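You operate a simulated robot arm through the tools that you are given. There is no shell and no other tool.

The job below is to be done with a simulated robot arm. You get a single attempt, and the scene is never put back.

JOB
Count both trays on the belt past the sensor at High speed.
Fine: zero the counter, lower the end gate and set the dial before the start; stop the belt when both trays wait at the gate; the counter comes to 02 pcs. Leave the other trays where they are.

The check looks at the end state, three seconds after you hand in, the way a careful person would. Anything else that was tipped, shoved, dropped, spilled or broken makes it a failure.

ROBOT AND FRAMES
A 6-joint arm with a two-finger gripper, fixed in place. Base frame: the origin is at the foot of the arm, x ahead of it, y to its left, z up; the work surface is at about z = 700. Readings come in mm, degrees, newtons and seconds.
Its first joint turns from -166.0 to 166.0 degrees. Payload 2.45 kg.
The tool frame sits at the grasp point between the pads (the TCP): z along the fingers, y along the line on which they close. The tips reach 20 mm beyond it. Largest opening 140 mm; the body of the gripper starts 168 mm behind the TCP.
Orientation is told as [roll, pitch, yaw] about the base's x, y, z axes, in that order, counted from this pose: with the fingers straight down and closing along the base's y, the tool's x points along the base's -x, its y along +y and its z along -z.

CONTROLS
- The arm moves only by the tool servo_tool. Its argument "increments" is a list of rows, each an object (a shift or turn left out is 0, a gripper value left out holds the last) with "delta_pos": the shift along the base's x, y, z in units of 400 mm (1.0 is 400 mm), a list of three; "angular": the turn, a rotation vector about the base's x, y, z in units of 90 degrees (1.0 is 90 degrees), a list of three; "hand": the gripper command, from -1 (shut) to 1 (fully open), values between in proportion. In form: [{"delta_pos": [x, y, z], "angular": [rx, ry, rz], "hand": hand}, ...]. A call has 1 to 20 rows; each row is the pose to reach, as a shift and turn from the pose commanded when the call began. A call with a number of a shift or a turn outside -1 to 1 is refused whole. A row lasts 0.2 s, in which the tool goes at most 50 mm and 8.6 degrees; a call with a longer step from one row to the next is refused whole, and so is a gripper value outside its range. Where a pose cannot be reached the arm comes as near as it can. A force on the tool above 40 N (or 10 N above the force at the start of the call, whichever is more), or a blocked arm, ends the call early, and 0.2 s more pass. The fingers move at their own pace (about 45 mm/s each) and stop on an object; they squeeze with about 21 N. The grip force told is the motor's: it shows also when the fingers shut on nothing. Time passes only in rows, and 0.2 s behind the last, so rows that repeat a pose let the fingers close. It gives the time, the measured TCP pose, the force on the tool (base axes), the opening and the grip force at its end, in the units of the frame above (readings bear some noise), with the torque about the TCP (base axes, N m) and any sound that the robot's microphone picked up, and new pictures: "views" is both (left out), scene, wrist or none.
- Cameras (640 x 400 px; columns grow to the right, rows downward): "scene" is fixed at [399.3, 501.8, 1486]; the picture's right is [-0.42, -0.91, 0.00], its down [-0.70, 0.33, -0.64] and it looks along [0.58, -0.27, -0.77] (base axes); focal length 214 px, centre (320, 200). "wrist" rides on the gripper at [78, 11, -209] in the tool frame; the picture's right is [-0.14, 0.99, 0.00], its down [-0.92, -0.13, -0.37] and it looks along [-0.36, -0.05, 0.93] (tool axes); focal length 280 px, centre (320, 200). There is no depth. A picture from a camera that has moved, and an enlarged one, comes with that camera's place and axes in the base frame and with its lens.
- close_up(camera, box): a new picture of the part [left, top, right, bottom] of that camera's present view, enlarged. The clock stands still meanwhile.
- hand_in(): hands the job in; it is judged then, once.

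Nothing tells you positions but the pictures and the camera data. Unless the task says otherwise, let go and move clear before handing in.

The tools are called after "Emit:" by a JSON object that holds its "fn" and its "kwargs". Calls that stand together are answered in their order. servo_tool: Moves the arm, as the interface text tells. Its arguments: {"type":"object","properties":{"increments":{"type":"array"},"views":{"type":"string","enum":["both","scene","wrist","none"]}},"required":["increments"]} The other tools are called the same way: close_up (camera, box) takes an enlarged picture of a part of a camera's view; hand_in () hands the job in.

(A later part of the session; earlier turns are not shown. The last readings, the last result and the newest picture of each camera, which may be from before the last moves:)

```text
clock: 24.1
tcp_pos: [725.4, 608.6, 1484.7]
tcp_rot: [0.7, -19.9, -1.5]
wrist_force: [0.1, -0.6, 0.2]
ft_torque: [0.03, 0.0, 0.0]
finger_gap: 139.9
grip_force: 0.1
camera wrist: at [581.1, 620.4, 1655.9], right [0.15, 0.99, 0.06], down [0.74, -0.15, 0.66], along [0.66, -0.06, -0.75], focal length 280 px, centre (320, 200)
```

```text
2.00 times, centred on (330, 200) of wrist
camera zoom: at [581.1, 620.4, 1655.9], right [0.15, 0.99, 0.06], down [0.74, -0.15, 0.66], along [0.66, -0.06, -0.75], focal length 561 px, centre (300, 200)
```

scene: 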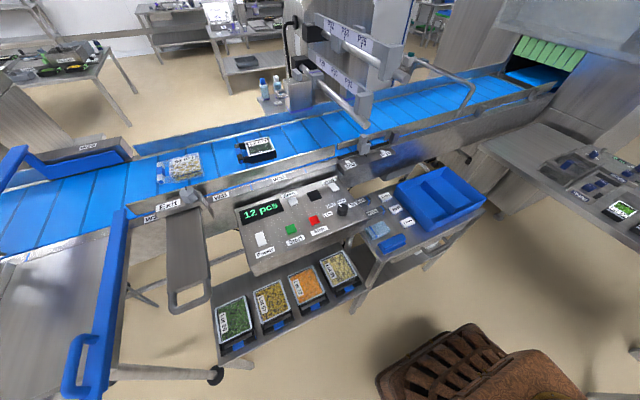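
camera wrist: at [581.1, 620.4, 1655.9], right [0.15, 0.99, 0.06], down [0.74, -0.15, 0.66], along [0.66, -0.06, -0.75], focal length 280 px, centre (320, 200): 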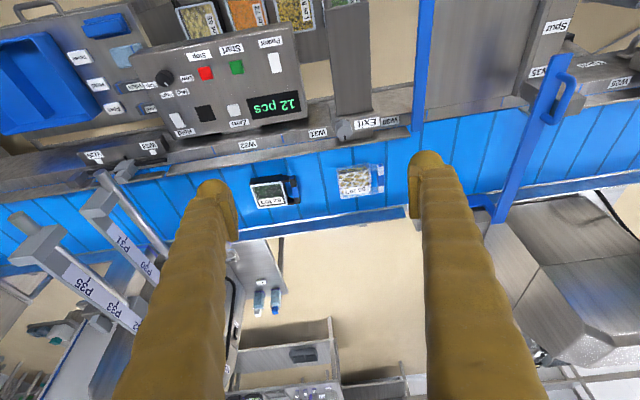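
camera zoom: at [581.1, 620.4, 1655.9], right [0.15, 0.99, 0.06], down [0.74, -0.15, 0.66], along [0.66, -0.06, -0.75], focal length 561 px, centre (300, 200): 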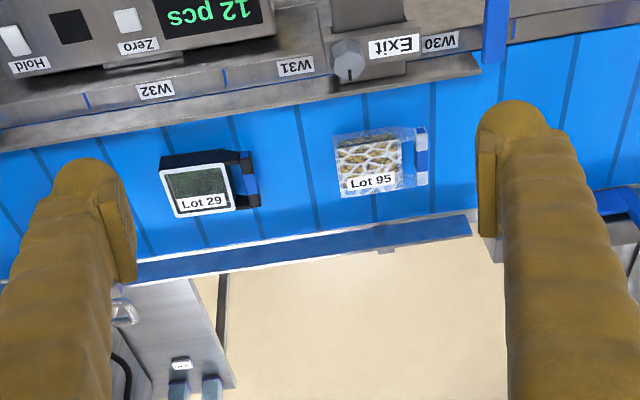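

Lot 95 sits right beside the Exit bracket. I'll turn the wrist toward the spur area to understand the blue bars.

Emit:
{"fn": "servo_tool", "kwargs": {"increments": [{"delta_pos": [-0.05, 0.02, 0], "angular": [0, 0, 0.08]}, {"delta_pos": [-0.1, 0.04, 0], "angular": [0, 0, 0.16]}, {"delta_pos": [-0.15, 0.06, 0], "angular": [0, 0, 0.24]}, {"delta_pos": [-0.2, 0.08, 0], "angular": [0, 0, 0.32]}, {"delta_pos": [-0.25, 0.1, 0], "angular": [0, 0, 0.4]}, {"delta_pos": [-0.25, 0.1, 0], "angular": [0, 0, 0.45]}, {"delta_pos": [-0.25, 0.1, 0], "angular": [0, 0, 0.45]}], "views": "wrist"}}

Emit:
{"fn": "close_up", "kwargs": {"camera": "wrist", "box": [230, 100, 420, 220]}}

Emit:
{"fn": "close_up", "kwargs": {"camera": "wrist", "box": [230, 200, 420, 320]}}

Emit:
{"fn": "close_up", "kwargs": {"camera": "wrist", "box": [60, 60, 250, 180]}}

```text
clock: 25.7
tcp_pos: [626.3, 648.3, 1484.1]
tcp_rot: [0.7, -19.9, 39.1]
wrist_force: [0.2, 0.1, -0.4]
ft_torque: [-0.02, -0.01, 0.0]
finger_gap: 140.1
grip_force: 0.1
camera wrist: at [508.4, 563.8, 1654.1], right [-0.53, 0.85, 0.06], down [0.66, 0.36, 0.66], along [0.54, 0.38, -0.75], focal length 280 px, centre (320, 200)
```

wrist: 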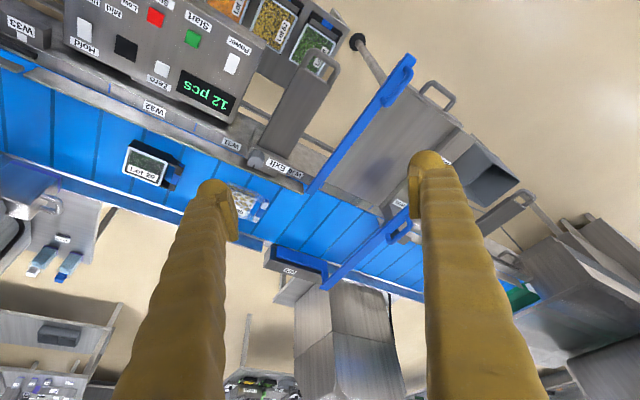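

```text
3.33 times, centred on (325, 160) of wrist
camera zoom: at [508.4, 563.8, 1654.1], right [-0.53, 0.85, 0.06], down [0.66, 0.36, 0.66], along [0.54, 0.38, -0.75], focal length 935 px, centre (303, 333)
```

zoom: 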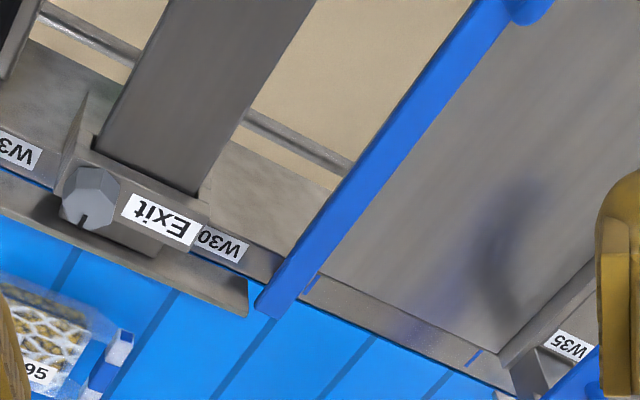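

```text
3.33 times, centred on (325, 260) of wrist
camera zoom: at [508.4, 563.8, 1654.1], right [-0.53, 0.85, 0.06], down [0.66, 0.36, 0.66], along [0.54, 0.38, -0.75], focal length 935 px, centre (303, 0)
```

zoom: 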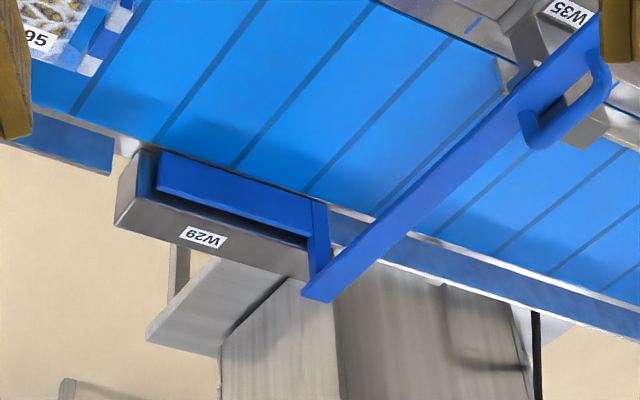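

```text
3.33 times, centred on (155, 120) of wrist
camera zoom: at [508.4, 563.8, 1654.1], right [-0.53, 0.85, 0.06], down [0.66, 0.36, 0.66], along [0.54, 0.38, -0.75], focal length 935 px, centre (870, 467)
```

zoom: 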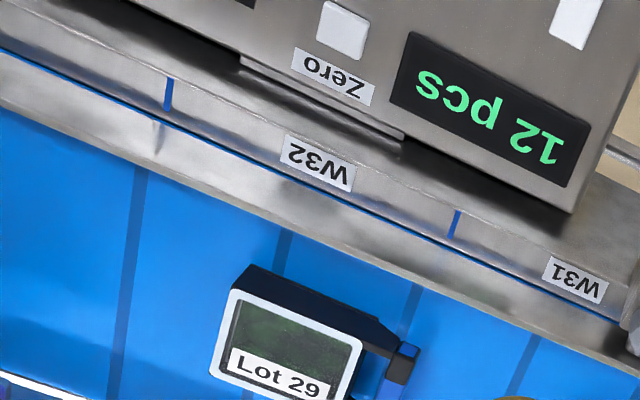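

The blue levers look like a spur diverter and a pusher. I'll zoom tightly on the Exit bracket, the sensor slider and the portal heads.

Emit:
{"fn": "close_up", "kwargs": {"camera": "wrist", "box": [240, 140, 310, 184]}}

Emit:
{"fn": "close_up", "kwargs": {"camera": "scene", "box": [150, 180, 220, 224]}}

Emit:
{"fn": "close_up", "kwargs": {"camera": "scene", "box": [335, 110, 405, 154]}}

Emit:
{"fn": "close_up", "kwargs": {"camera": "scene", "box": [270, 40, 380, 130]}}

Emit:
{"fn": "close_up", "kwargs": {"camera": "wrist", "box": [0, 0, 110, 70]}}

Emit:
{"fn": "close_up", "kwargs": {"camera": "scene", "box": [150, 200, 230, 330]}}

```text
9.09 times, centred on (275, 162) of wrist
camera zoom: at [508.4, 563.8, 1654.1], right [-0.53, 0.85, 0.06], down [0.66, 0.36, 0.66], along [0.54, 0.38, -0.75], focal length 2549 px, centre (729, 546)
```

zoom: 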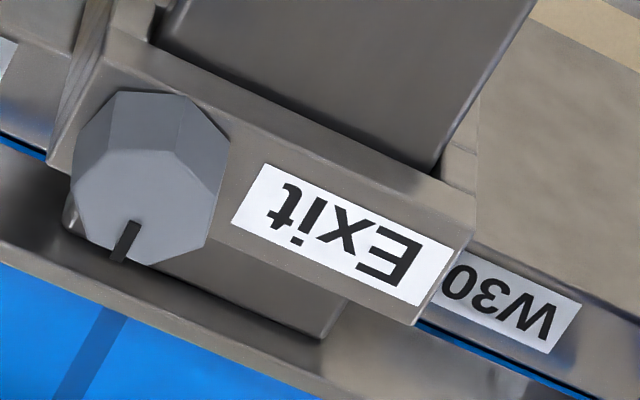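

```text
9.09 times, centred on (185, 202) of scene
camera zoom: at [399.3, 501.8, 1486.0], right [-0.42, -0.91, 0.0], down [-0.7, 0.33, -0.64], along [0.58, -0.27, -0.77], focal length 1950 px, centre (1547, 182)
```

zoom: 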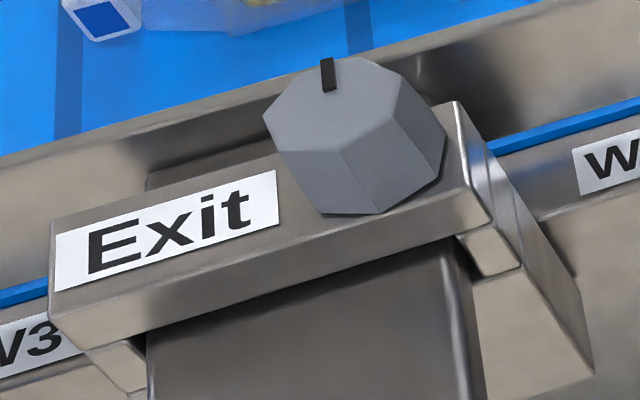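

```text
9.09 times, centred on (370, 132) of scene
camera zoom: at [399.3, 501.8, 1486.0], right [-0.42, -0.91, 0.0], down [-0.7, 0.33, -0.64], along [0.58, -0.27, -0.77], focal length 1950 px, centre (-134, 818)
```

zoom: 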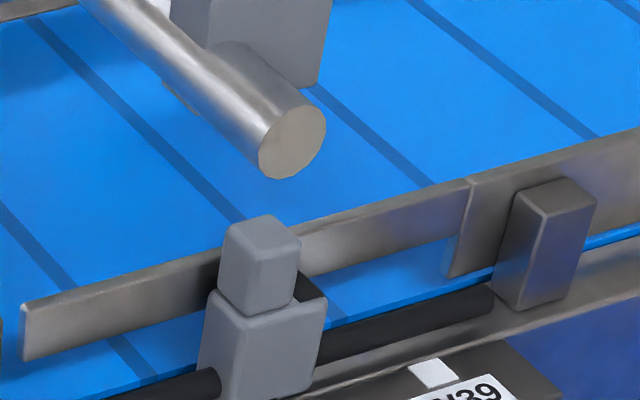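

```text
4.44 times, centred on (325, 85) of scene
camera zoom: at [399.3, 501.8, 1486.0], right [-0.42, -0.91, 0.0], down [-0.7, 0.33, -0.64], along [0.58, -0.27, -0.77], focal length 953 px, centre (298, 711)
```

zoom: 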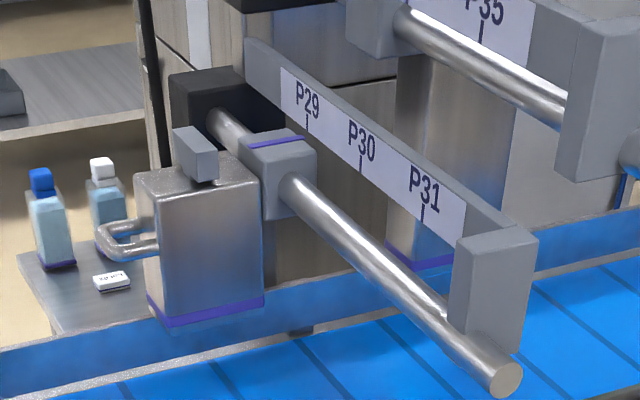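

```text
5.71 times, centred on (55, 35) of wrist
camera zoom: at [508.4, 563.8, 1654.1], right [-0.53, 0.85, 0.06], down [0.66, 0.36, 0.66], along [0.54, 0.38, -0.75], focal length 1602 px, centre (1834, 1143)
```

zoom: 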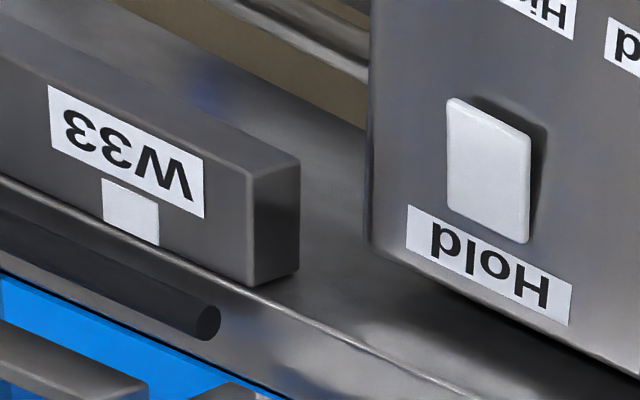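

```text
3.08 times, centred on (190, 265) of scene
camera zoom: at [399.3, 501.8, 1486.0], right [-0.42, -0.91, 0.0], down [-0.7, 0.33, -0.64], along [0.58, -0.27, -0.77], focal length 660 px, centre (720, 0)
```

zoom: 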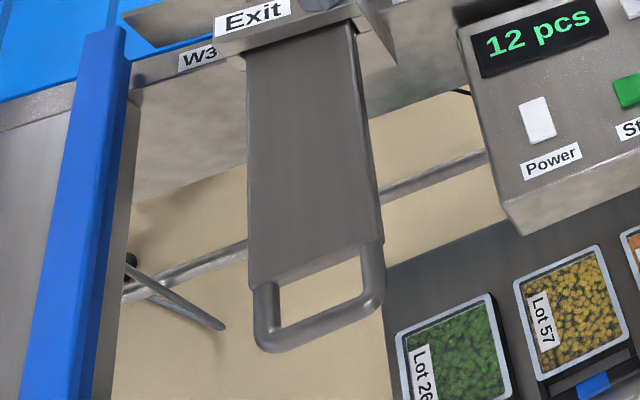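

The Exit and Entry plates are sliding plates in clamped sleeves, so I should check which part really can be "lowered". I'll zoom in on the blue bar and the other nearby parts.

Emit:
{"fn": "close_up", "kwargs": {"camera": "scene", "box": [40, 190, 160, 400]}}

Emit:
{"fn": "close_up", "kwargs": {"camera": "scene", "box": [0, 200, 140, 300]}}

Emit:
{"fn": "close_up", "kwargs": {"camera": "wrist", "box": [360, 40, 480, 130]}}

Emit:
{"fn": "close_up", "kwargs": {"camera": "wrist", "box": [240, 60, 350, 140]}}

Emit:
{"fn": "close_up", "kwargs": {"camera": "scene", "box": [540, 120, 640, 240]}}

```text
1.90 times, centred on (100, 295) of scene
camera zoom: at [399.3, 501.8, 1486.0], right [-0.42, -0.91, 0.0], down [-0.7, 0.33, -0.64], along [0.58, -0.27, -0.77], focal length 408 px, centre (739, 19)
```

zoom: 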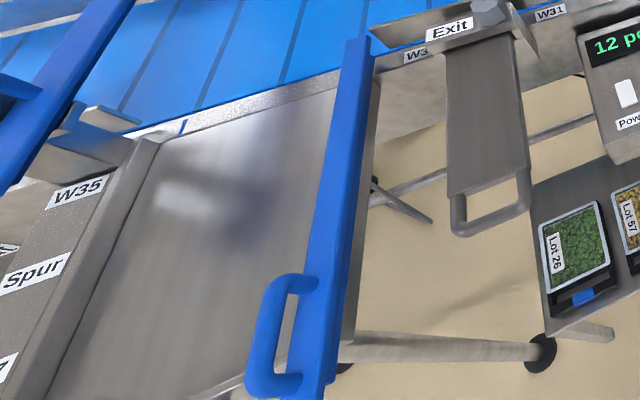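

```text
4.00 times, centred on (70, 250) of scene
camera zoom: at [399.3, 501.8, 1486.0], right [-0.42, -0.91, 0.0], down [-0.7, 0.33, -0.64], along [0.58, -0.27, -0.77], focal length 858 px, centre (1320, 0)
```

zoom: 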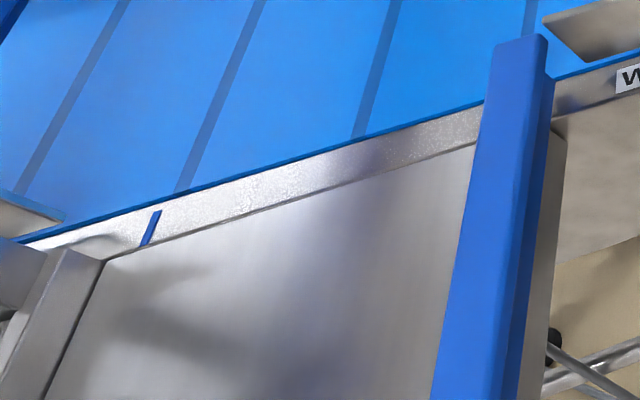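

```text
4.44 times, centred on (420, 85) of wrist
camera zoom: at [508.4, 563.8, 1654.1], right [-0.53, 0.85, 0.06], down [0.66, 0.36, 0.66], along [0.54, 0.38, -0.75], focal length 1246 px, centre (-124, 711)
```

zoom: 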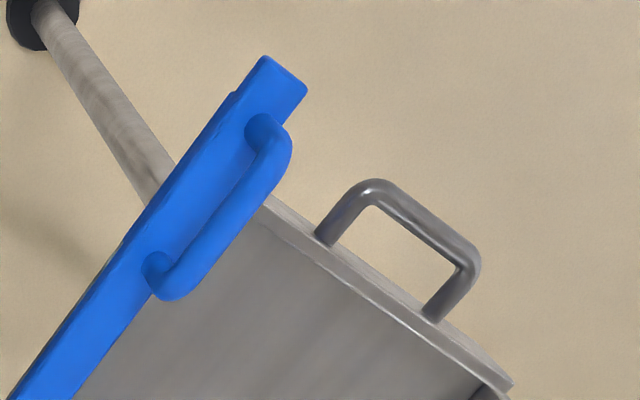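

```text
5.00 times, centred on (295, 100) of wrist
camera zoom: at [508.4, 563.8, 1654.1], right [-0.53, 0.85, 0.06], down [0.66, 0.36, 0.66], along [0.54, 0.38, -0.75], focal length 1402 px, centre (445, 700)
```

zoom: 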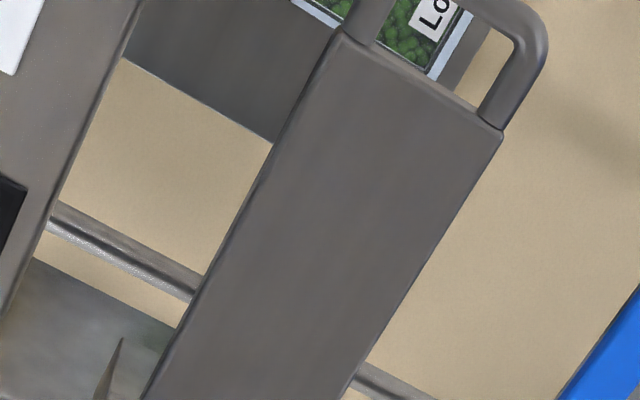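

```text
3.33 times, centred on (590, 180) of scene
camera zoom: at [399.3, 501.8, 1486.0], right [-0.42, -0.91, 0.0], down [-0.7, 0.33, -0.64], along [0.58, -0.27, -0.77], focal length 715 px, centre (-580, 267)
```

zoom: 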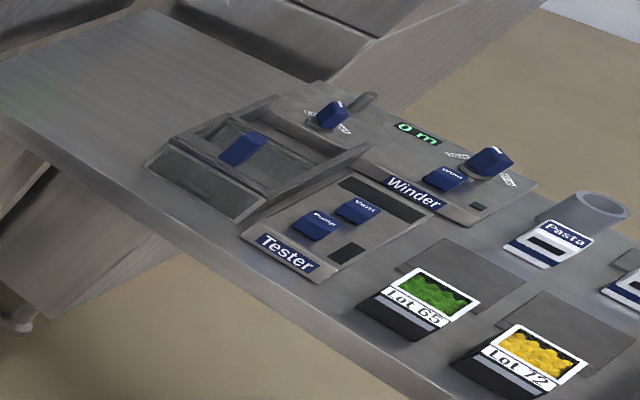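

The plate geometry is still ambiguous from above. I'll bring the wrist camera lower with a more horizontal view, aimed at the Exit bracket from the console side.

Emit:
{"fn": "servo_tool", "kwargs": {"increments": [{"delta_pos": [0.0, -0.05, -0.08], "angular": [0, 0, 0]}, {"delta_pos": [0.0, -0.1, -0.16], "angular": [0.02, -0.024, 0]}, {"delta_pos": [0.0, -0.15, -0.25], "angular": [0.04, -0.048, 0]}, {"delta_pos": [0.0, -0.2, -0.34], "angular": [0.06, -0.073, 0]}, {"delta_pos": [0.0, -0.25, -0.43], "angular": [0.08, -0.097, 0]}, {"delta_pos": [0.0, -0.3, -0.52], "angular": [0.1, -0.121, 0]}, {"delta_pos": [0.0, -0.35, -0.61], "angular": [0.12, -0.145, 0]}, {"delta_pos": [0.0, -0.4, -0.7], "angular": [0.14, -0.17, 0]}, {"delta_pos": [0.0, -0.4, -0.77], "angular": [0.16, -0.194, 0]}, {"delta_pos": [0.0, -0.4, -0.8], "angular": [0.18, -0.218, 0]}, {"delta_pos": [0.0, -0.4, -0.8], "angular": [0.196, -0.242, 0]}], "views": "both"}}

Emit:
{"fn": "close_up", "kwargs": {"camera": "wrist", "box": [220, 80, 440, 220]}}

```text
clock: 28.1
tcp_pos: [626.9, 489.0, 1162.1]
tcp_rot: [0.7, -48.0, 39.0]
wrist_force: [0.1, 0.1, 0.8]
ft_torque: [-0.02, -0.05, 0.02]
finger_gap: 140.2
grip_force: 0.0
camera wrist: at [460.0, 364.4, 1245.4], right [-0.56, 0.82, 0.11], down [0.35, 0.11, 0.93], along [0.75, 0.56, -0.35], focal length 280 px, centre (320, 200)
```

scene: 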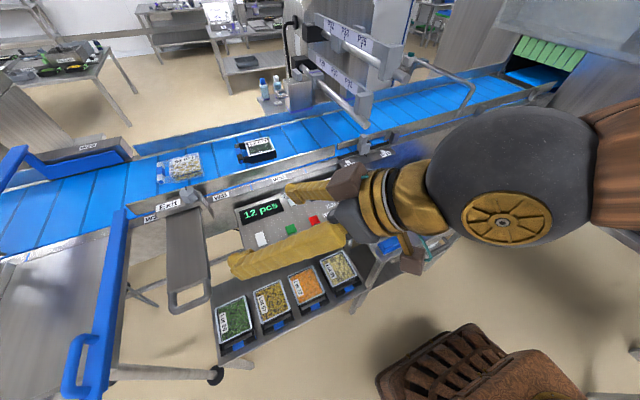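
wrist: 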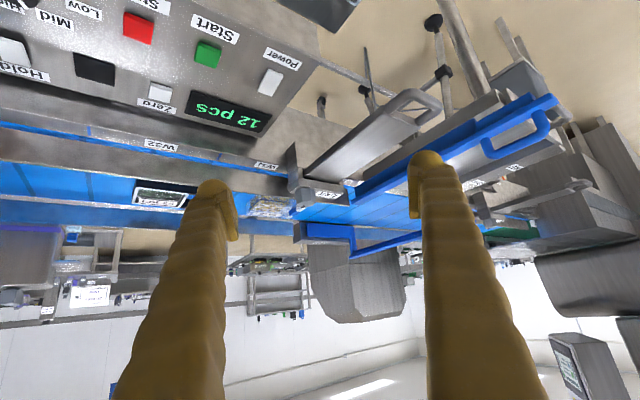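

```text
2.86 times, centred on (330, 150) of wrist
camera zoom: at [460.0, 364.4, 1245.4], right [-0.56, 0.82, 0.11], down [0.35, 0.11, 0.93], along [0.75, 0.56, -0.35], focal length 801 px, centre (291, 343)
```

zoom: 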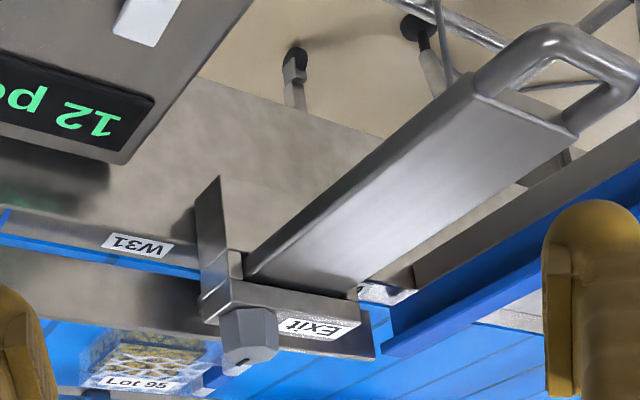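

The Exit plate is a horizontal slide plate, so it isn't something you "lower". The pipe bail past the sensor on the right looks like a better end-gate candidate, since it's hinged at both rails, so I'll look at it at a low angle.

Emit:
{"fn": "servo_tool", "kwargs": {"increments": [{"delta_pos": [-0.05, -0.09, 0.05], "angular": [0, 0, -0.05]}, {"delta_pos": [-0.1, -0.18, 0.1], "angular": [0, 0, -0.1]}, {"delta_pos": [-0.15, -0.28, 0.12], "angular": [0, 0, -0.15]}, {"delta_pos": [-0.18, -0.39, 0.12], "angular": [0, 0, -0.2]}, {"delta_pos": [-0.2, -0.5, 0.12], "angular": [0, 0, -0.26]}, {"delta_pos": [-0.2, -0.62, 0.12], "angular": [0, 0, -0.32]}, {"delta_pos": [-0.2, -0.74, 0.12], "angular": [0, 0, -0.38]}, {"delta_pos": [-0.2, -0.86, 0.12], "angular": [0, 0, -0.44]}, {"delta_pos": [-0.2, -0.97, 0.12], "angular": [0, 0, -0.5]}], "views": "none"}}

Emit:
{"fn": "servo_tool", "kwargs": {"increments": [{"delta_pos": [0, -0.1, 0], "angular": [0, 0, -0.06]}, {"delta_pos": [0.0, -0.2, 0], "angular": [0, 0, -0.12]}, {"delta_pos": [0.04, -0.3, 0], "angular": [0, 0, -0.18]}, {"delta_pos": [0.1, -0.4, -0.02], "angular": [0, 0, -0.24]}, {"delta_pos": [0.17, -0.5, -0.04], "angular": [0, 0, -0.3]}, {"delta_pos": [0.24, -0.6, -0.06], "angular": [0, 0, -0.35]}, {"delta_pos": [0.3, -0.7, -0.08], "angular": [0, 0, -0.35]}, {"delta_pos": [0.36, -0.79, -0.1], "angular": [0, 0, -0.35]}], "views": "both"}}

Emit:
{"fn": "close_up", "kwargs": {"camera": "wrist", "box": [220, 120, 440, 260]}}

```text
clock: 30.1
tcp_pos: [547.8, 100.9, 1212.5]
tcp_rot: [0.7, -47.8, -6.1]
wrist_force: [0.3, 0.5, -0.1]
ft_torque: [-0.02, -0.01, 0.01]
finger_gap: 139.9
grip_force: 0.0
```

```text
clock: 31.9
tcp_pos: [690.8, -215.1, 1173.5]
tcp_rot: [0.7, -47.9, -37.5]
wrist_force: [-0.7, -0.1, 0.3]
ft_torque: [0.02, 0.01, -0.02]
finger_gap: 140.0
grip_force: 0.1
camera wrist: at [530.8, -83.5, 1255.1], right [0.67, 0.73, 0.11], down [0.19, -0.31, 0.93], along [0.72, -0.6, -0.35], focal length 280 px, centre (320, 200)
```

scene: 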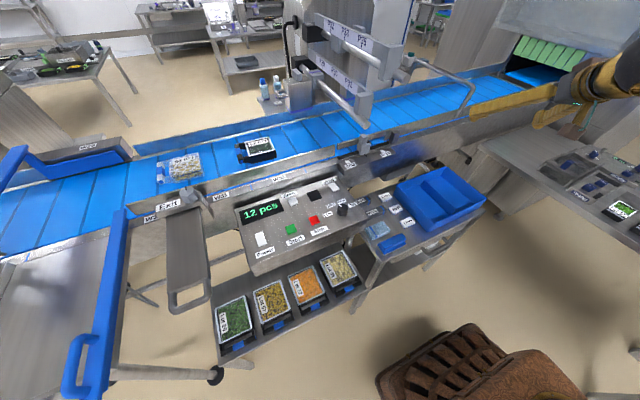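
wrist: 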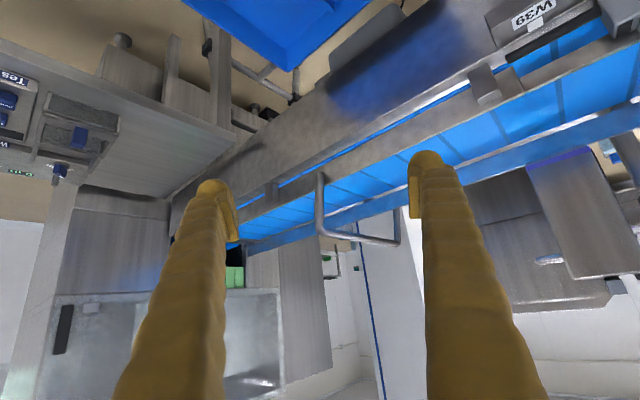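

```text
2.86 times, centred on (330, 190) of wrist
camera zoom: at [530.8, -83.5, 1255.1], right [0.67, 0.73, 0.11], down [0.19, -0.31, 0.93], along [0.72, -0.6, -0.35], focal length 801 px, centre (291, 229)
```

zoom: 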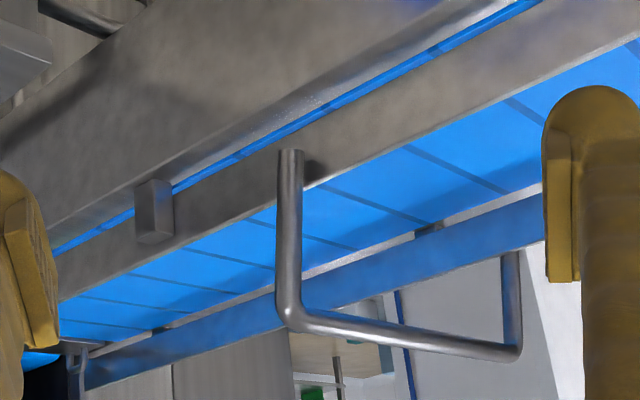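

The bail appears fixed. I'll turn to inspect the sensor post and the portal at close range from here.

Emit:
{"fn": "servo_tool", "kwargs": {"increments": [{"delta_pos": [-0.1, 0.0, 0.02], "angular": [0, 0, 0.07]}, {"delta_pos": [-0.2, 0.0, 0.04], "angular": [0, 0, 0.14]}, {"delta_pos": [-0.27, 0.0, 0.06], "angular": [0, 0, 0.21]}, {"delta_pos": [-0.33, 0.05, 0.06], "angular": [0, 0, 0.28]}, {"delta_pos": [-0.33, 0.1, 0.06], "angular": [0, 0, 0.35]}, {"delta_pos": [-0.33, 0.15, 0.06], "angular": [0, 0, 0.42]}, {"delta_pos": [-0.33, 0.2, 0.06], "angular": [0, 0, 0.5]}, {"delta_pos": [-0.33, 0.2, 0.06], "angular": [0, 0, 0.55]}, {"delta_pos": [-0.33, 0.2, 0.06], "angular": [0, 0, 0.55]}], "views": "wrist"}}

Emit:
{"fn": "close_up", "kwargs": {"camera": "wrist", "box": [220, 60, 440, 200]}}

Emit:
{"fn": "close_up", "kwargs": {"camera": "wrist", "box": [220, 180, 440, 320]}}

Emit:
{"fn": "close_up", "kwargs": {"camera": "wrist", "box": [420, 60, 640, 200]}}

```text
clock: 33.1
tcp_pos: [572.4, -202.6, 1097.2]
tcp_rot: [9.8, -35.7, -23.7]
wrist_force: [-1.0, 0.8, 0.8]
ft_torque: [0.01, -0.02, 0.01]
finger_gap: 140.1
grip_force: 0.0
stopped in row 5: the arm was blocked; the commanded pose is now the measured one
camera wrist: at [392.3, -152.0, 1221.7], right [0.41, 0.89, 0.22], down [0.43, -0.39, 0.81], along [0.81, -0.24, -0.54], focal length 280 px, centre (320, 200)
```

wrist: 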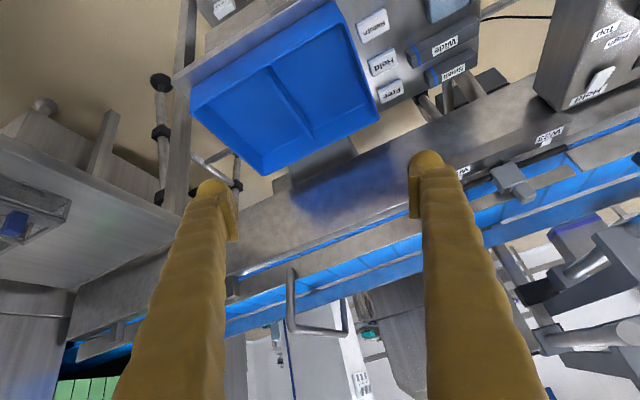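

```text
2.86 times, centred on (330, 130) of wrist
camera zoom: at [392.3, -152.0, 1221.7], right [0.41, 0.89, 0.22], down [0.43, -0.39, 0.81], along [0.81, -0.24, -0.54], focal length 801 px, centre (291, 400)
```

zoom: 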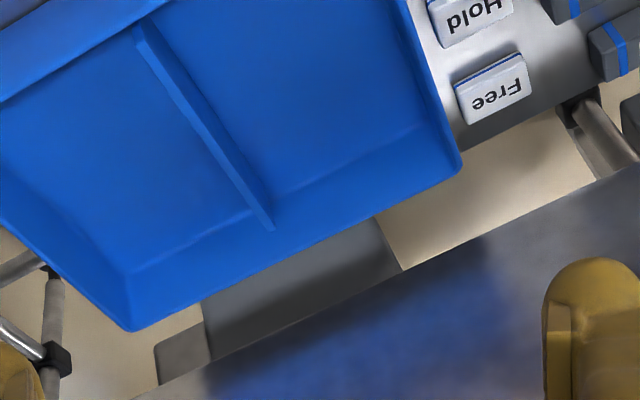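

```text
2.86 times, centred on (330, 250) of wrist
camera zoom: at [392.3, -152.0, 1221.7], right [0.41, 0.89, 0.22], down [0.43, -0.39, 0.81], along [0.81, -0.24, -0.54], focal length 801 px, centre (291, 57)
```

zoom: 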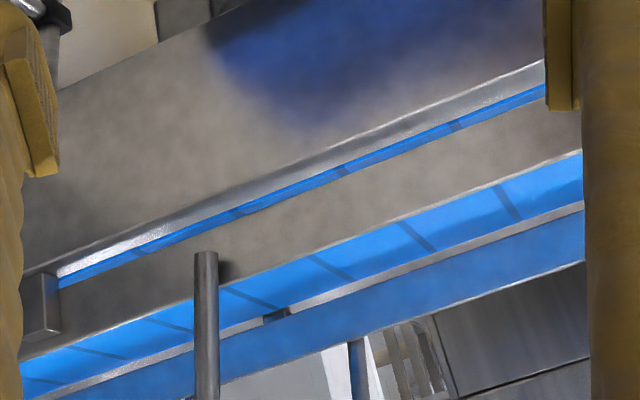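

```text
2.86 times, centred on (530, 130) of wrist
camera zoom: at [392.3, -152.0, 1221.7], right [0.41, 0.89, 0.22], down [0.43, -0.39, 0.81], along [0.81, -0.24, -0.54], focal length 801 px, centre (-280, 400)
```

zoom: 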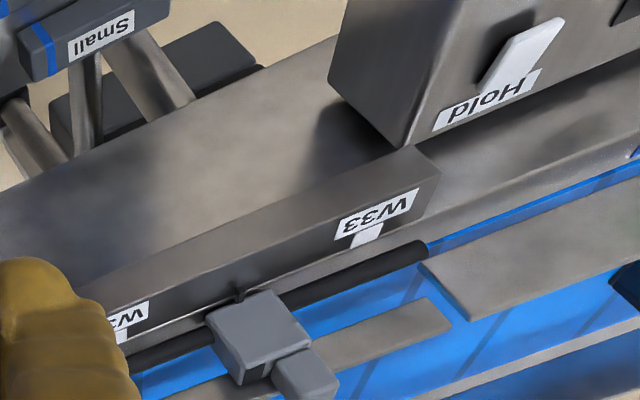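

The slider by W33/W39 is an adjustable guide. I'll bring the tool back upright near the console and look at the portal and the rest of the near side.

Emit:
{"fn": "servo_tool", "kwargs": {"increments": [{"delta_pos": [0.0, 0.08, 0.08], "angular": [-0.004, 0.06, 0.03]}, {"delta_pos": [0.0, 0.17, 0.16], "angular": [-0.008, 0.12, 0.062]}, {"delta_pos": [0.0, 0.26, 0.24], "angular": [-0.01, 0.18, 0.095]}, {"delta_pos": [0.0, 0.35, 0.32], "angular": [-0.013, 0.24, 0.13]}, {"delta_pos": [0.0, 0.45, 0.4], "angular": [-0.016, 0.3, 0.16]}, {"delta_pos": [0.0, 0.55, 0.45], "angular": [-0.02, 0.36, 0.19]}, {"delta_pos": [0.0, 0.65, 0.5], "angular": [-0.022, 0.411, 0.22]}, {"delta_pos": [0.0, 0.7, 0.5], "angular": [-0.022, 0.411, 0.22]}], "views": "both"}}

Emit:
{"fn": "close_up", "kwargs": {"camera": "wrist", "box": [230, 240, 420, 400]}}

Emit:
{"fn": "close_up", "kwargs": {"camera": "wrist", "box": [400, 80, 640, 230]}}

```text
refused: row 5 steps farther than a row can; nothing moved
```

```text
2.50 times, centred on (325, 320) of wrist
camera zoom: at [392.3, -152.0, 1221.7], right [0.41, 0.89, 0.22], down [0.43, -0.39, 0.81], along [0.81, -0.24, -0.54], focal length 701 px, centre (308, -100)
```

zoom: 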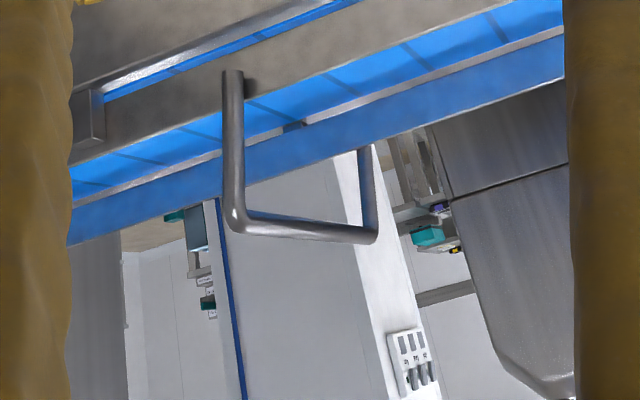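

```text
2.67 times, centred on (520, 155) of wrist
camera zoom: at [392.3, -152.0, 1221.7], right [0.41, 0.89, 0.22], down [0.43, -0.39, 0.81], along [0.81, -0.24, -0.54], focal length 748 px, centre (-213, 320)
```

zoom: 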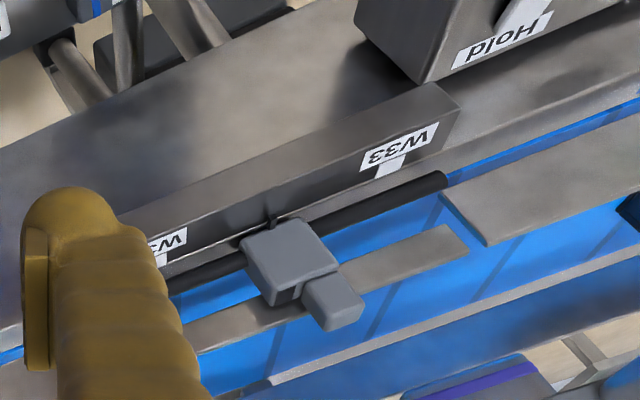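

The step was too large, so I'll repeat the same move with finer rows.

Emit:
{"fn": "servo_tool", "kwargs": {"increments": [{"delta_pos": [0.0, 0.08, 0.06], "angular": [-0.003, 0.05, 0.027]}, {"delta_pos": [0.0, 0.16, 0.12], "angular": [-0.006, 0.1, 0.054]}, {"delta_pos": [0.0, 0.24, 0.18], "angular": [-0.009, 0.15, 0.08]}, {"delta_pos": [0.0, 0.32, 0.24], "angular": [-0.012, 0.2, 0.107]}, {"delta_pos": [0.0, 0.4, 0.3], "angular": [-0.014, 0.25, 0.134]}, {"delta_pos": [0.0, 0.48, 0.36], "angular": [-0.017, 0.3, 0.16]}, {"delta_pos": [0.0, 0.56, 0.42], "angular": [-0.02, 0.35, 0.187]}, {"delta_pos": [0.0, 0.64, 0.48], "angular": [-0.021, 0.39, 0.209]}, {"delta_pos": [0.0, 0.7, 0.5], "angular": [-0.022, 0.411, 0.22]}, {"delta_pos": [0.0, 0.7, 0.5], "angular": [-0.022, 0.411, 0.22]}], "views": "both"}}

Emit:
{"fn": "close_up", "kwargs": {"camera": "wrist", "box": [230, 240, 420, 400]}}

Emit:
{"fn": "close_up", "kwargs": {"camera": "wrist", "box": [400, 80, 640, 230]}}

```text
clock: 35.3
tcp_pos: [570.0, 76.6, 1299.9]
tcp_rot: [-0.1, -0.1, -0.2]
wrist_force: [0.0, 0.2, 0.3]
ft_torque: [0.02, 0.02, 0.0]
finger_gap: 139.8
grip_force: 0.0
camera wrist: at [491.6, 87.9, 1509.2], right [0.14, 0.99, 0.0], down [0.92, -0.13, 0.37], along [0.37, -0.06, -0.93], focal length 280 px, centre (320, 200)
```

scene: 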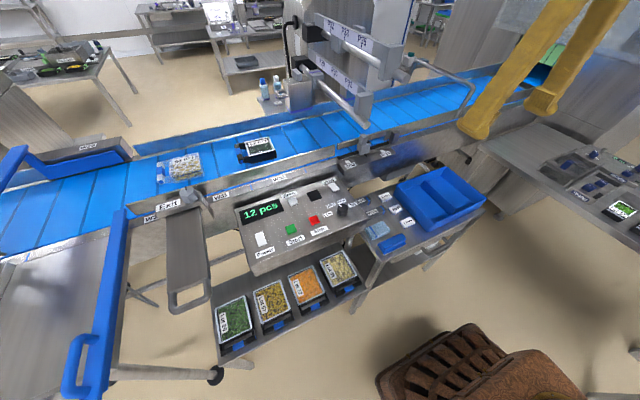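
wrist: 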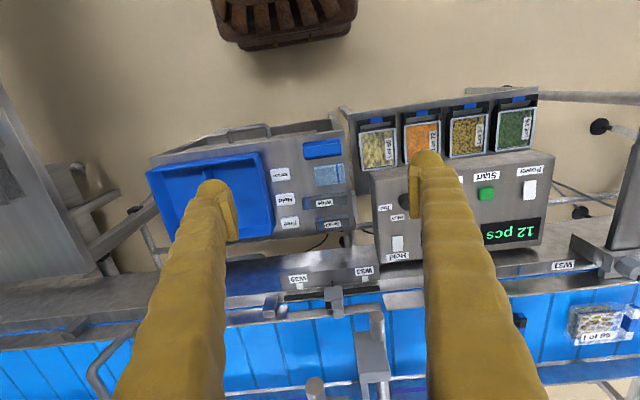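

```text
2.50 times, centred on (325, 320) of wrist
camera zoom: at [491.6, 87.9, 1509.2], right [0.14, 0.99, 0.0], down [0.92, -0.13, 0.37], along [0.37, -0.06, -0.93], focal length 701 px, centre (308, -100)
```

zoom: 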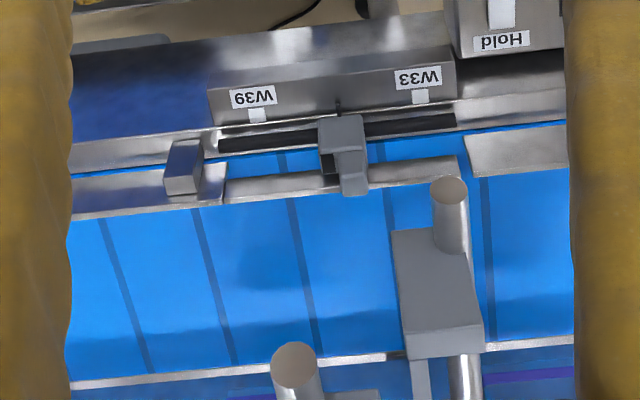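

```text
2.67 times, centred on (520, 155) of wrist
camera zoom: at [491.6, 87.9, 1509.2], right [0.14, 0.99, 0.0], down [0.92, -0.13, 0.37], along [0.37, -0.06, -0.93], focal length 748 px, centre (-213, 320)
```

zoom: 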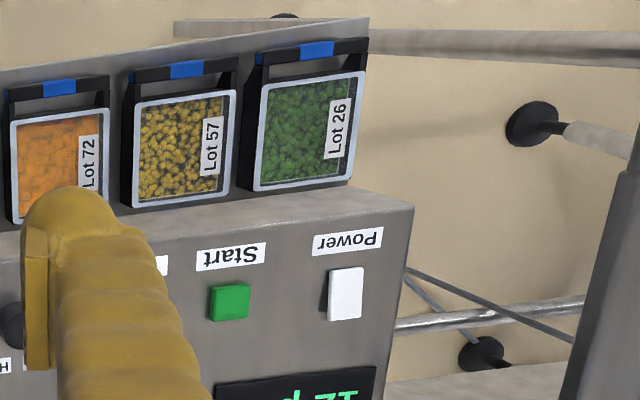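

The pipe bail stands outside the rails, so I can't tell whether it is fixed or a gate. Before deciding I'll take a low, near-horizontal view of the Exit mechanism.

Emit:
{"fn": "servo_tool", "kwargs": {"increments": [{"delta_pos": [0, 0.12, 0], "angular": [0, 0, 0.04]}, {"delta_pos": [0, 0.24, 0], "angular": [0, 0, 0.08]}, {"delta_pos": [0, 0.36, 0], "angular": [0, 0, 0.12]}, {"delta_pos": [0, 0.48, 0], "angular": [0, 0, 0.16]}, {"delta_pos": [0, 0.6, 0], "angular": [0, 0, 0.2]}, {"delta_pos": [0, 0.72, 0], "angular": [0, 0, 0.24]}, {"delta_pos": [0, 0.84, 0], "angular": [0, 0, 0.256]}, {"delta_pos": [0, 0.96, 0], "angular": [0, 0, 0.256]}], "views": "none"}}

Emit:
{"fn": "servo_tool", "kwargs": {"increments": [{"delta_pos": [0.0, 0.03, -0.03], "angular": [0.03, -0.07, 0]}, {"delta_pos": [0.0, 0.06, -0.06], "angular": [0.06, -0.14, 0]}, {"delta_pos": [0.0, 0.09, -0.12], "angular": [0.09, -0.21, 0]}, {"delta_pos": [0.02, 0.12, -0.2], "angular": [0.12, -0.28, 0]}, {"delta_pos": [0.05, 0.15, -0.28], "angular": [0.15, -0.35, 0]}, {"delta_pos": [0.08, 0.18, -0.36], "angular": [0.18, -0.42, 0]}, {"delta_pos": [0.11, 0.2, -0.44], "angular": [0.21, -0.49, 0]}, {"delta_pos": [0.14, 0.22, -0.5], "angular": [0.235, -0.55, 0]}, {"delta_pos": [0.17, 0.24, -0.55], "angular": [0.26, -0.614, 0]}, {"delta_pos": [0.17, 0.24, -0.55], "angular": [0.26, -0.614, 0]}], "views": "wrist"}}

Emit:
{"fn": "close_up", "kwargs": {"camera": "wrist", "box": [260, 120, 380, 196]}}

Emit:
{"fn": "close_up", "kwargs": {"camera": "wrist", "box": [230, 100, 420, 220]}}

```text
clock: 37.1
tcp_pos: [569.4, 460.7, 1298.4]
tcp_rot: [-0.2, -0.2, 22.9]
wrist_force: [-0.3, -0.6, 0.1]
ft_torque: [0.02, -0.04, 0.02]
finger_gap: 139.9
grip_force: 0.0
```

```text
clock: 39.3
tcp_pos: [638.1, 555.5, 1078.4]
tcp_rot: [0.0, -60.0, 22.7]
wrist_force: [0.2, -0.2, -1.2]
ft_torque: [-0.02, 0.02, 0.01]
finger_gap: 140.0
grip_force: 0.0
camera wrist: at [431.0, 480.1, 1115.4], right [-0.32, 0.94, 0.12], down [0.18, -0.06, 0.98], along [0.93, 0.34, -0.15], focal length 280 px, centre (320, 200)
```

wrist: 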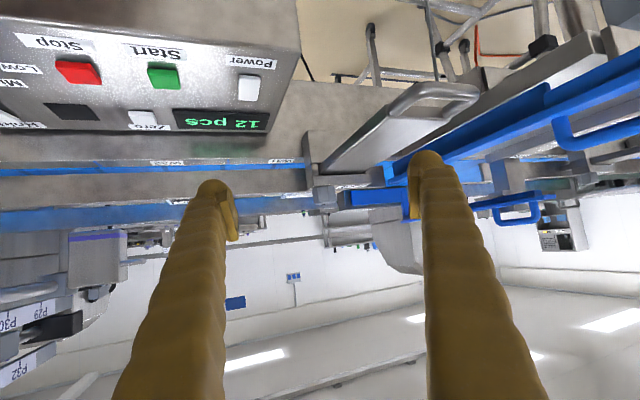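

```text
5.26 times, centred on (320, 158) of wrist
camera zoom: at [431.0, 480.1, 1115.4], right [-0.32, 0.94, 0.12], down [0.18, -0.06, 0.98], along [0.93, 0.34, -0.15], focal length 1476 px, centre (320, 421)
```

zoom: 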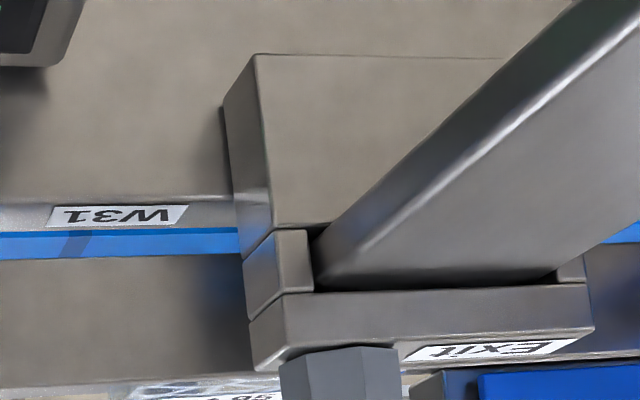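

```text
3.33 times, centred on (325, 160) of wrist
camera zoom: at [431.0, 480.1, 1115.4], right [-0.32, 0.94, 0.12], down [0.18, -0.06, 0.98], along [0.93, 0.34, -0.15], focal length 935 px, centre (303, 333)
```

zoom: 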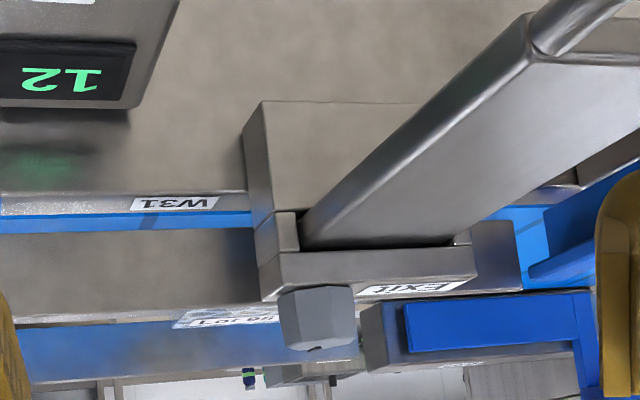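

The Exit plate slides horizontally at rail height exactly where Lot 95 sits, so it can't be the end gate for these trays. The sensor heads and the bail are to the right, so I'll go back and inspect the bail's feet closely for hinges.

Emit:
{"fn": "servo_tool", "kwargs": {"increments": [{"delta_pos": [-0.06, -0.05, 0.06], "angular": [-0.01, 0.03, 0]}, {"delta_pos": [-0.12, -0.1, 0.12], "angular": [-0.02, 0.06, 0]}, {"delta_pos": [-0.18, -0.15, 0.18], "angular": [-0.03, 0.09, 0]}, {"delta_pos": [-0.22, -0.24, 0.22], "angular": [-0.043, 0.102, 0]}, {"delta_pos": [-0.22, -0.35, 0.25], "angular": [-0.043, 0.102, 0]}, {"delta_pos": [-0.22, -0.47, 0.25], "angular": [-0.043, 0.102, 0]}], "views": "none"}}

Emit:
{"fn": "servo_tool", "kwargs": {"increments": [{"delta_pos": [0, -0.1, 0], "angular": [0, 0, -0.05]}, {"delta_pos": [0, -0.2, 0], "angular": [0, 0, -0.1]}, {"delta_pos": [0, -0.3, 0], "angular": [0, 0, -0.15]}, {"delta_pos": [0, -0.4, 0], "angular": [0, 0, -0.2]}, {"delta_pos": [0, -0.5, 0], "angular": [0, 0, -0.25]}, {"delta_pos": [0, -0.6, 0], "angular": [0, 0, -0.3]}, {"delta_pos": [0, -0.7, 0], "angular": [0, 0, -0.35]}, {"delta_pos": [0, -0.8, 0], "angular": [0, 0, -0.4]}, {"delta_pos": [0, -0.9, 0], "angular": [0, 0, -0.45]}, {"delta_pos": [0, -0.98, 0], "angular": [0, 0, -0.5]}], "views": "none"}}

Emit:
{"fn": "servo_tool", "kwargs": {"increments": [{"delta_pos": [0.08, -0.09, -0.02], "angular": [0, 0, -0.03]}, {"delta_pos": [0.16, -0.18, -0.04], "angular": [0, 0, -0.06]}, {"delta_pos": [0.24, -0.27, -0.06], "angular": [0, 0, -0.08]}, {"delta_pos": [0.32, -0.36, -0.08], "angular": [0, 0, -0.08]}, {"delta_pos": [0.4, -0.45, -0.1], "angular": [0, 0, -0.08]}, {"delta_pos": [0.46, -0.55, -0.12], "angular": [0, 0, -0.08]}, {"delta_pos": [0.5, -0.65, -0.14], "angular": [0, 0, -0.08]}, {"delta_pos": [0.5, -0.65, -0.14], "angular": [0, 0, -0.08]}], "views": "both"}}

Emit:
{"fn": "close_up", "kwargs": {"camera": "wrist", "box": [230, 100, 420, 220]}}

```text
clock: 40.7
tcp_pos: [549.6, 367.0, 1179.3]
tcp_rot: [0.1, -50.1, 22.8]
wrist_force: [0.3, 0.1, -0.1]
ft_torque: [0.02, 0.0, 0.02]
finger_gap: 140.0
grip_force: 0.1
```

```text
clock: 42.9
tcp_pos: [550.6, -23.9, 1180.8]
tcp_rot: [0.0, -50.2, -22.4]
wrist_force: [-0.3, -1.1, -0.1]
ft_torque: [0.02, 0.01, 0.02]
finger_gap: 139.6
grip_force: 0.1
```

```text
clock: 44.7
tcp_pos: [751.4, -285.5, 1124.2]
tcp_rot: [0.0, -50.2, -29.4]
wrist_force: [-0.2, -0.3, 0.5]
ft_torque: [0.0, 0.0, 0.01]
finger_gap: 140.1
grip_force: 0.1
camera wrist: at [573.6, -173.0, 1198.2], right [0.56, 0.82, 0.11], down [0.2, -0.26, 0.94], along [0.8, -0.51, -0.32], focal length 280 px, centre (320, 200)
```

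scene: 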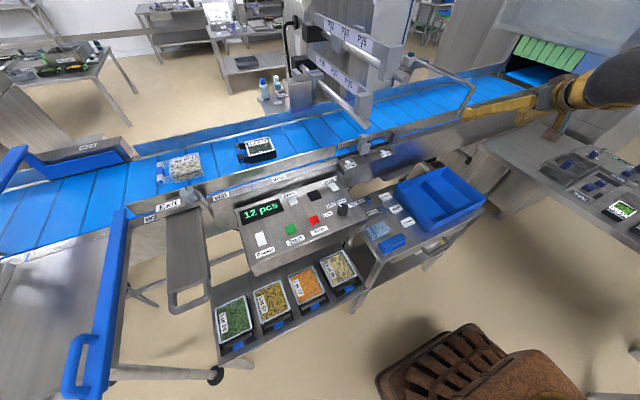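
wrist: 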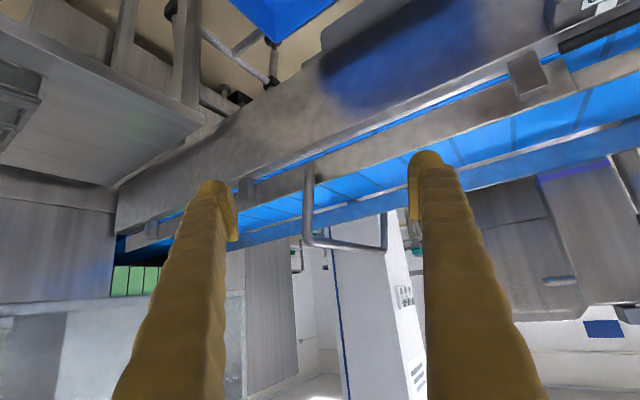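

```text
3.33 times, centred on (325, 160) of wrist
camera zoom: at [573.6, -173.0, 1198.2], right [0.56, 0.82, 0.11], down [0.2, -0.26, 0.94], along [0.8, -0.51, -0.32], focal length 935 px, centre (303, 333)
```

zoom: 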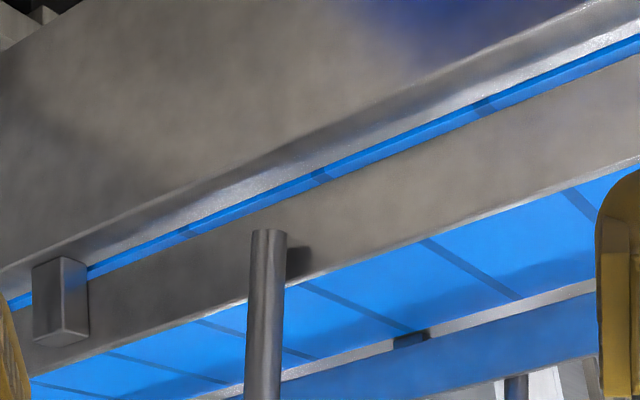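

I can see a small dark element behind the bail's foot, so I'll zoom in further on it.

Emit:
{"fn": "close_up", "kwargs": {"camera": "wrist", "box": [290, 155, 345, 190]}}

Emit:
{"fn": "close_up", "kwargs": {"camera": "wrist", "box": [360, 195, 415, 230]}}

Emit:
{"fn": "close_up", "kwargs": {"camera": "scene", "box": [445, 85, 495, 117]}}

Emit:
{"fn": "close_up", "kwargs": {"camera": "scene", "box": [400, 45, 450, 85]}}

Emit:
{"fn": "close_up", "kwargs": {"camera": "wrist", "box": [480, 130, 640, 240]}}

```text
11.43 times, centred on (318, 172) of wrist
camera zoom: at [573.6, -173.0, 1198.2], right [0.56, 0.82, 0.11], down [0.2, -0.26, 0.94], along [0.8, -0.51, -0.32], focal length 3204 px, centre (349, 514)
```

zoom: 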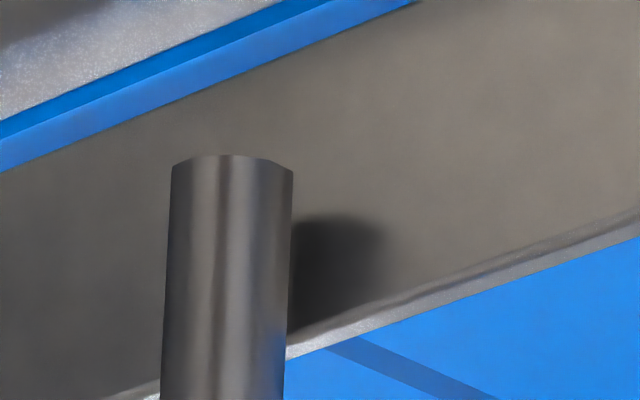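

```text
11.43 times, centred on (388, 212) of wrist
camera zoom: at [573.6, -173.0, 1198.2], right [0.56, 0.82, 0.11], down [0.2, -0.26, 0.94], along [0.8, -0.51, -0.32], focal length 3204 px, centre (-451, 57)
```

zoom: 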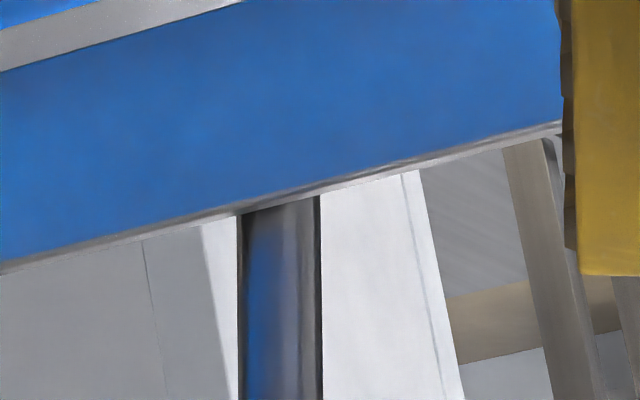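

```text
12.50 times, centred on (470, 101) of scene
camera zoom: at [399.3, 501.8, 1486.0], right [-0.42, -0.91, 0.0], down [-0.7, 0.33, -0.64], along [0.58, -0.27, -0.77], focal length 2681 px, centre (-1555, 1438)
```

zoom: 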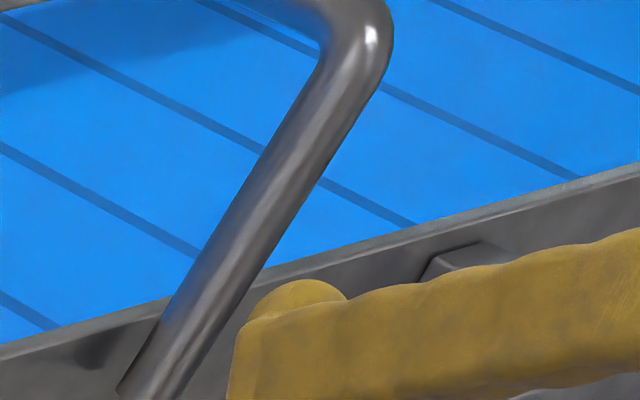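

```text
10.00 times, centred on (425, 65) of scene
camera zoom: at [399.3, 501.8, 1486.0], right [-0.42, -0.91, 0.0], down [-0.7, 0.33, -0.64], along [0.58, -0.27, -0.77], focal length 2145 px, centre (-730, 1550)
```

zoom: 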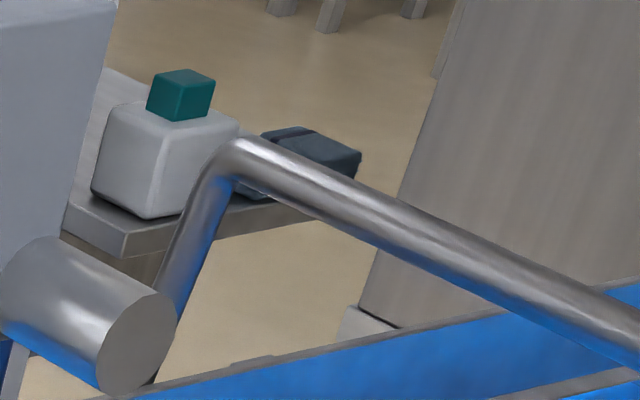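

```text
3.64 times, centred on (560, 185) of wrist
camera zoom: at [573.6, -173.0, 1198.2], right [0.56, 0.82, 0.11], down [0.2, -0.26, 0.94], along [0.8, -0.51, -0.32], focal length 1020 px, centre (-553, 254)
```

zoom: 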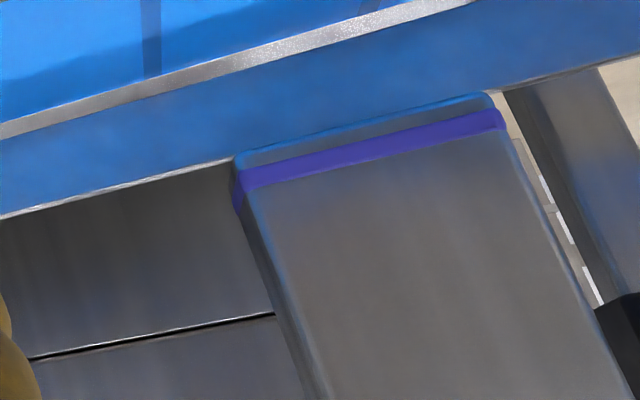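

The feet are plain tube ends just off the rail, so I can't tell from pictures whether it pivots. I'll make a gentle, force-limited test by straddling the near leg with open fingers and nudging it.

Emit:
{"fn": "servo_tool", "kwargs": {"increments": [{"delta_pos": [0.09, -0.08, -0.03]}, {"delta_pos": [0.18, -0.17, -0.06]}, {"delta_pos": [0.27, -0.25, -0.085]}, {"delta_pos": [0.34, -0.3, -0.09]}, {"delta_pos": [0.4, -0.335, -0.09]}, {"delta_pos": [0.44, -0.36, -0.09]}, {"delta_pos": [0.44, -0.36, -0.09]}], "views": "both"}}

```text
refused: row 2 steps farther than a row can; nothing moved
```

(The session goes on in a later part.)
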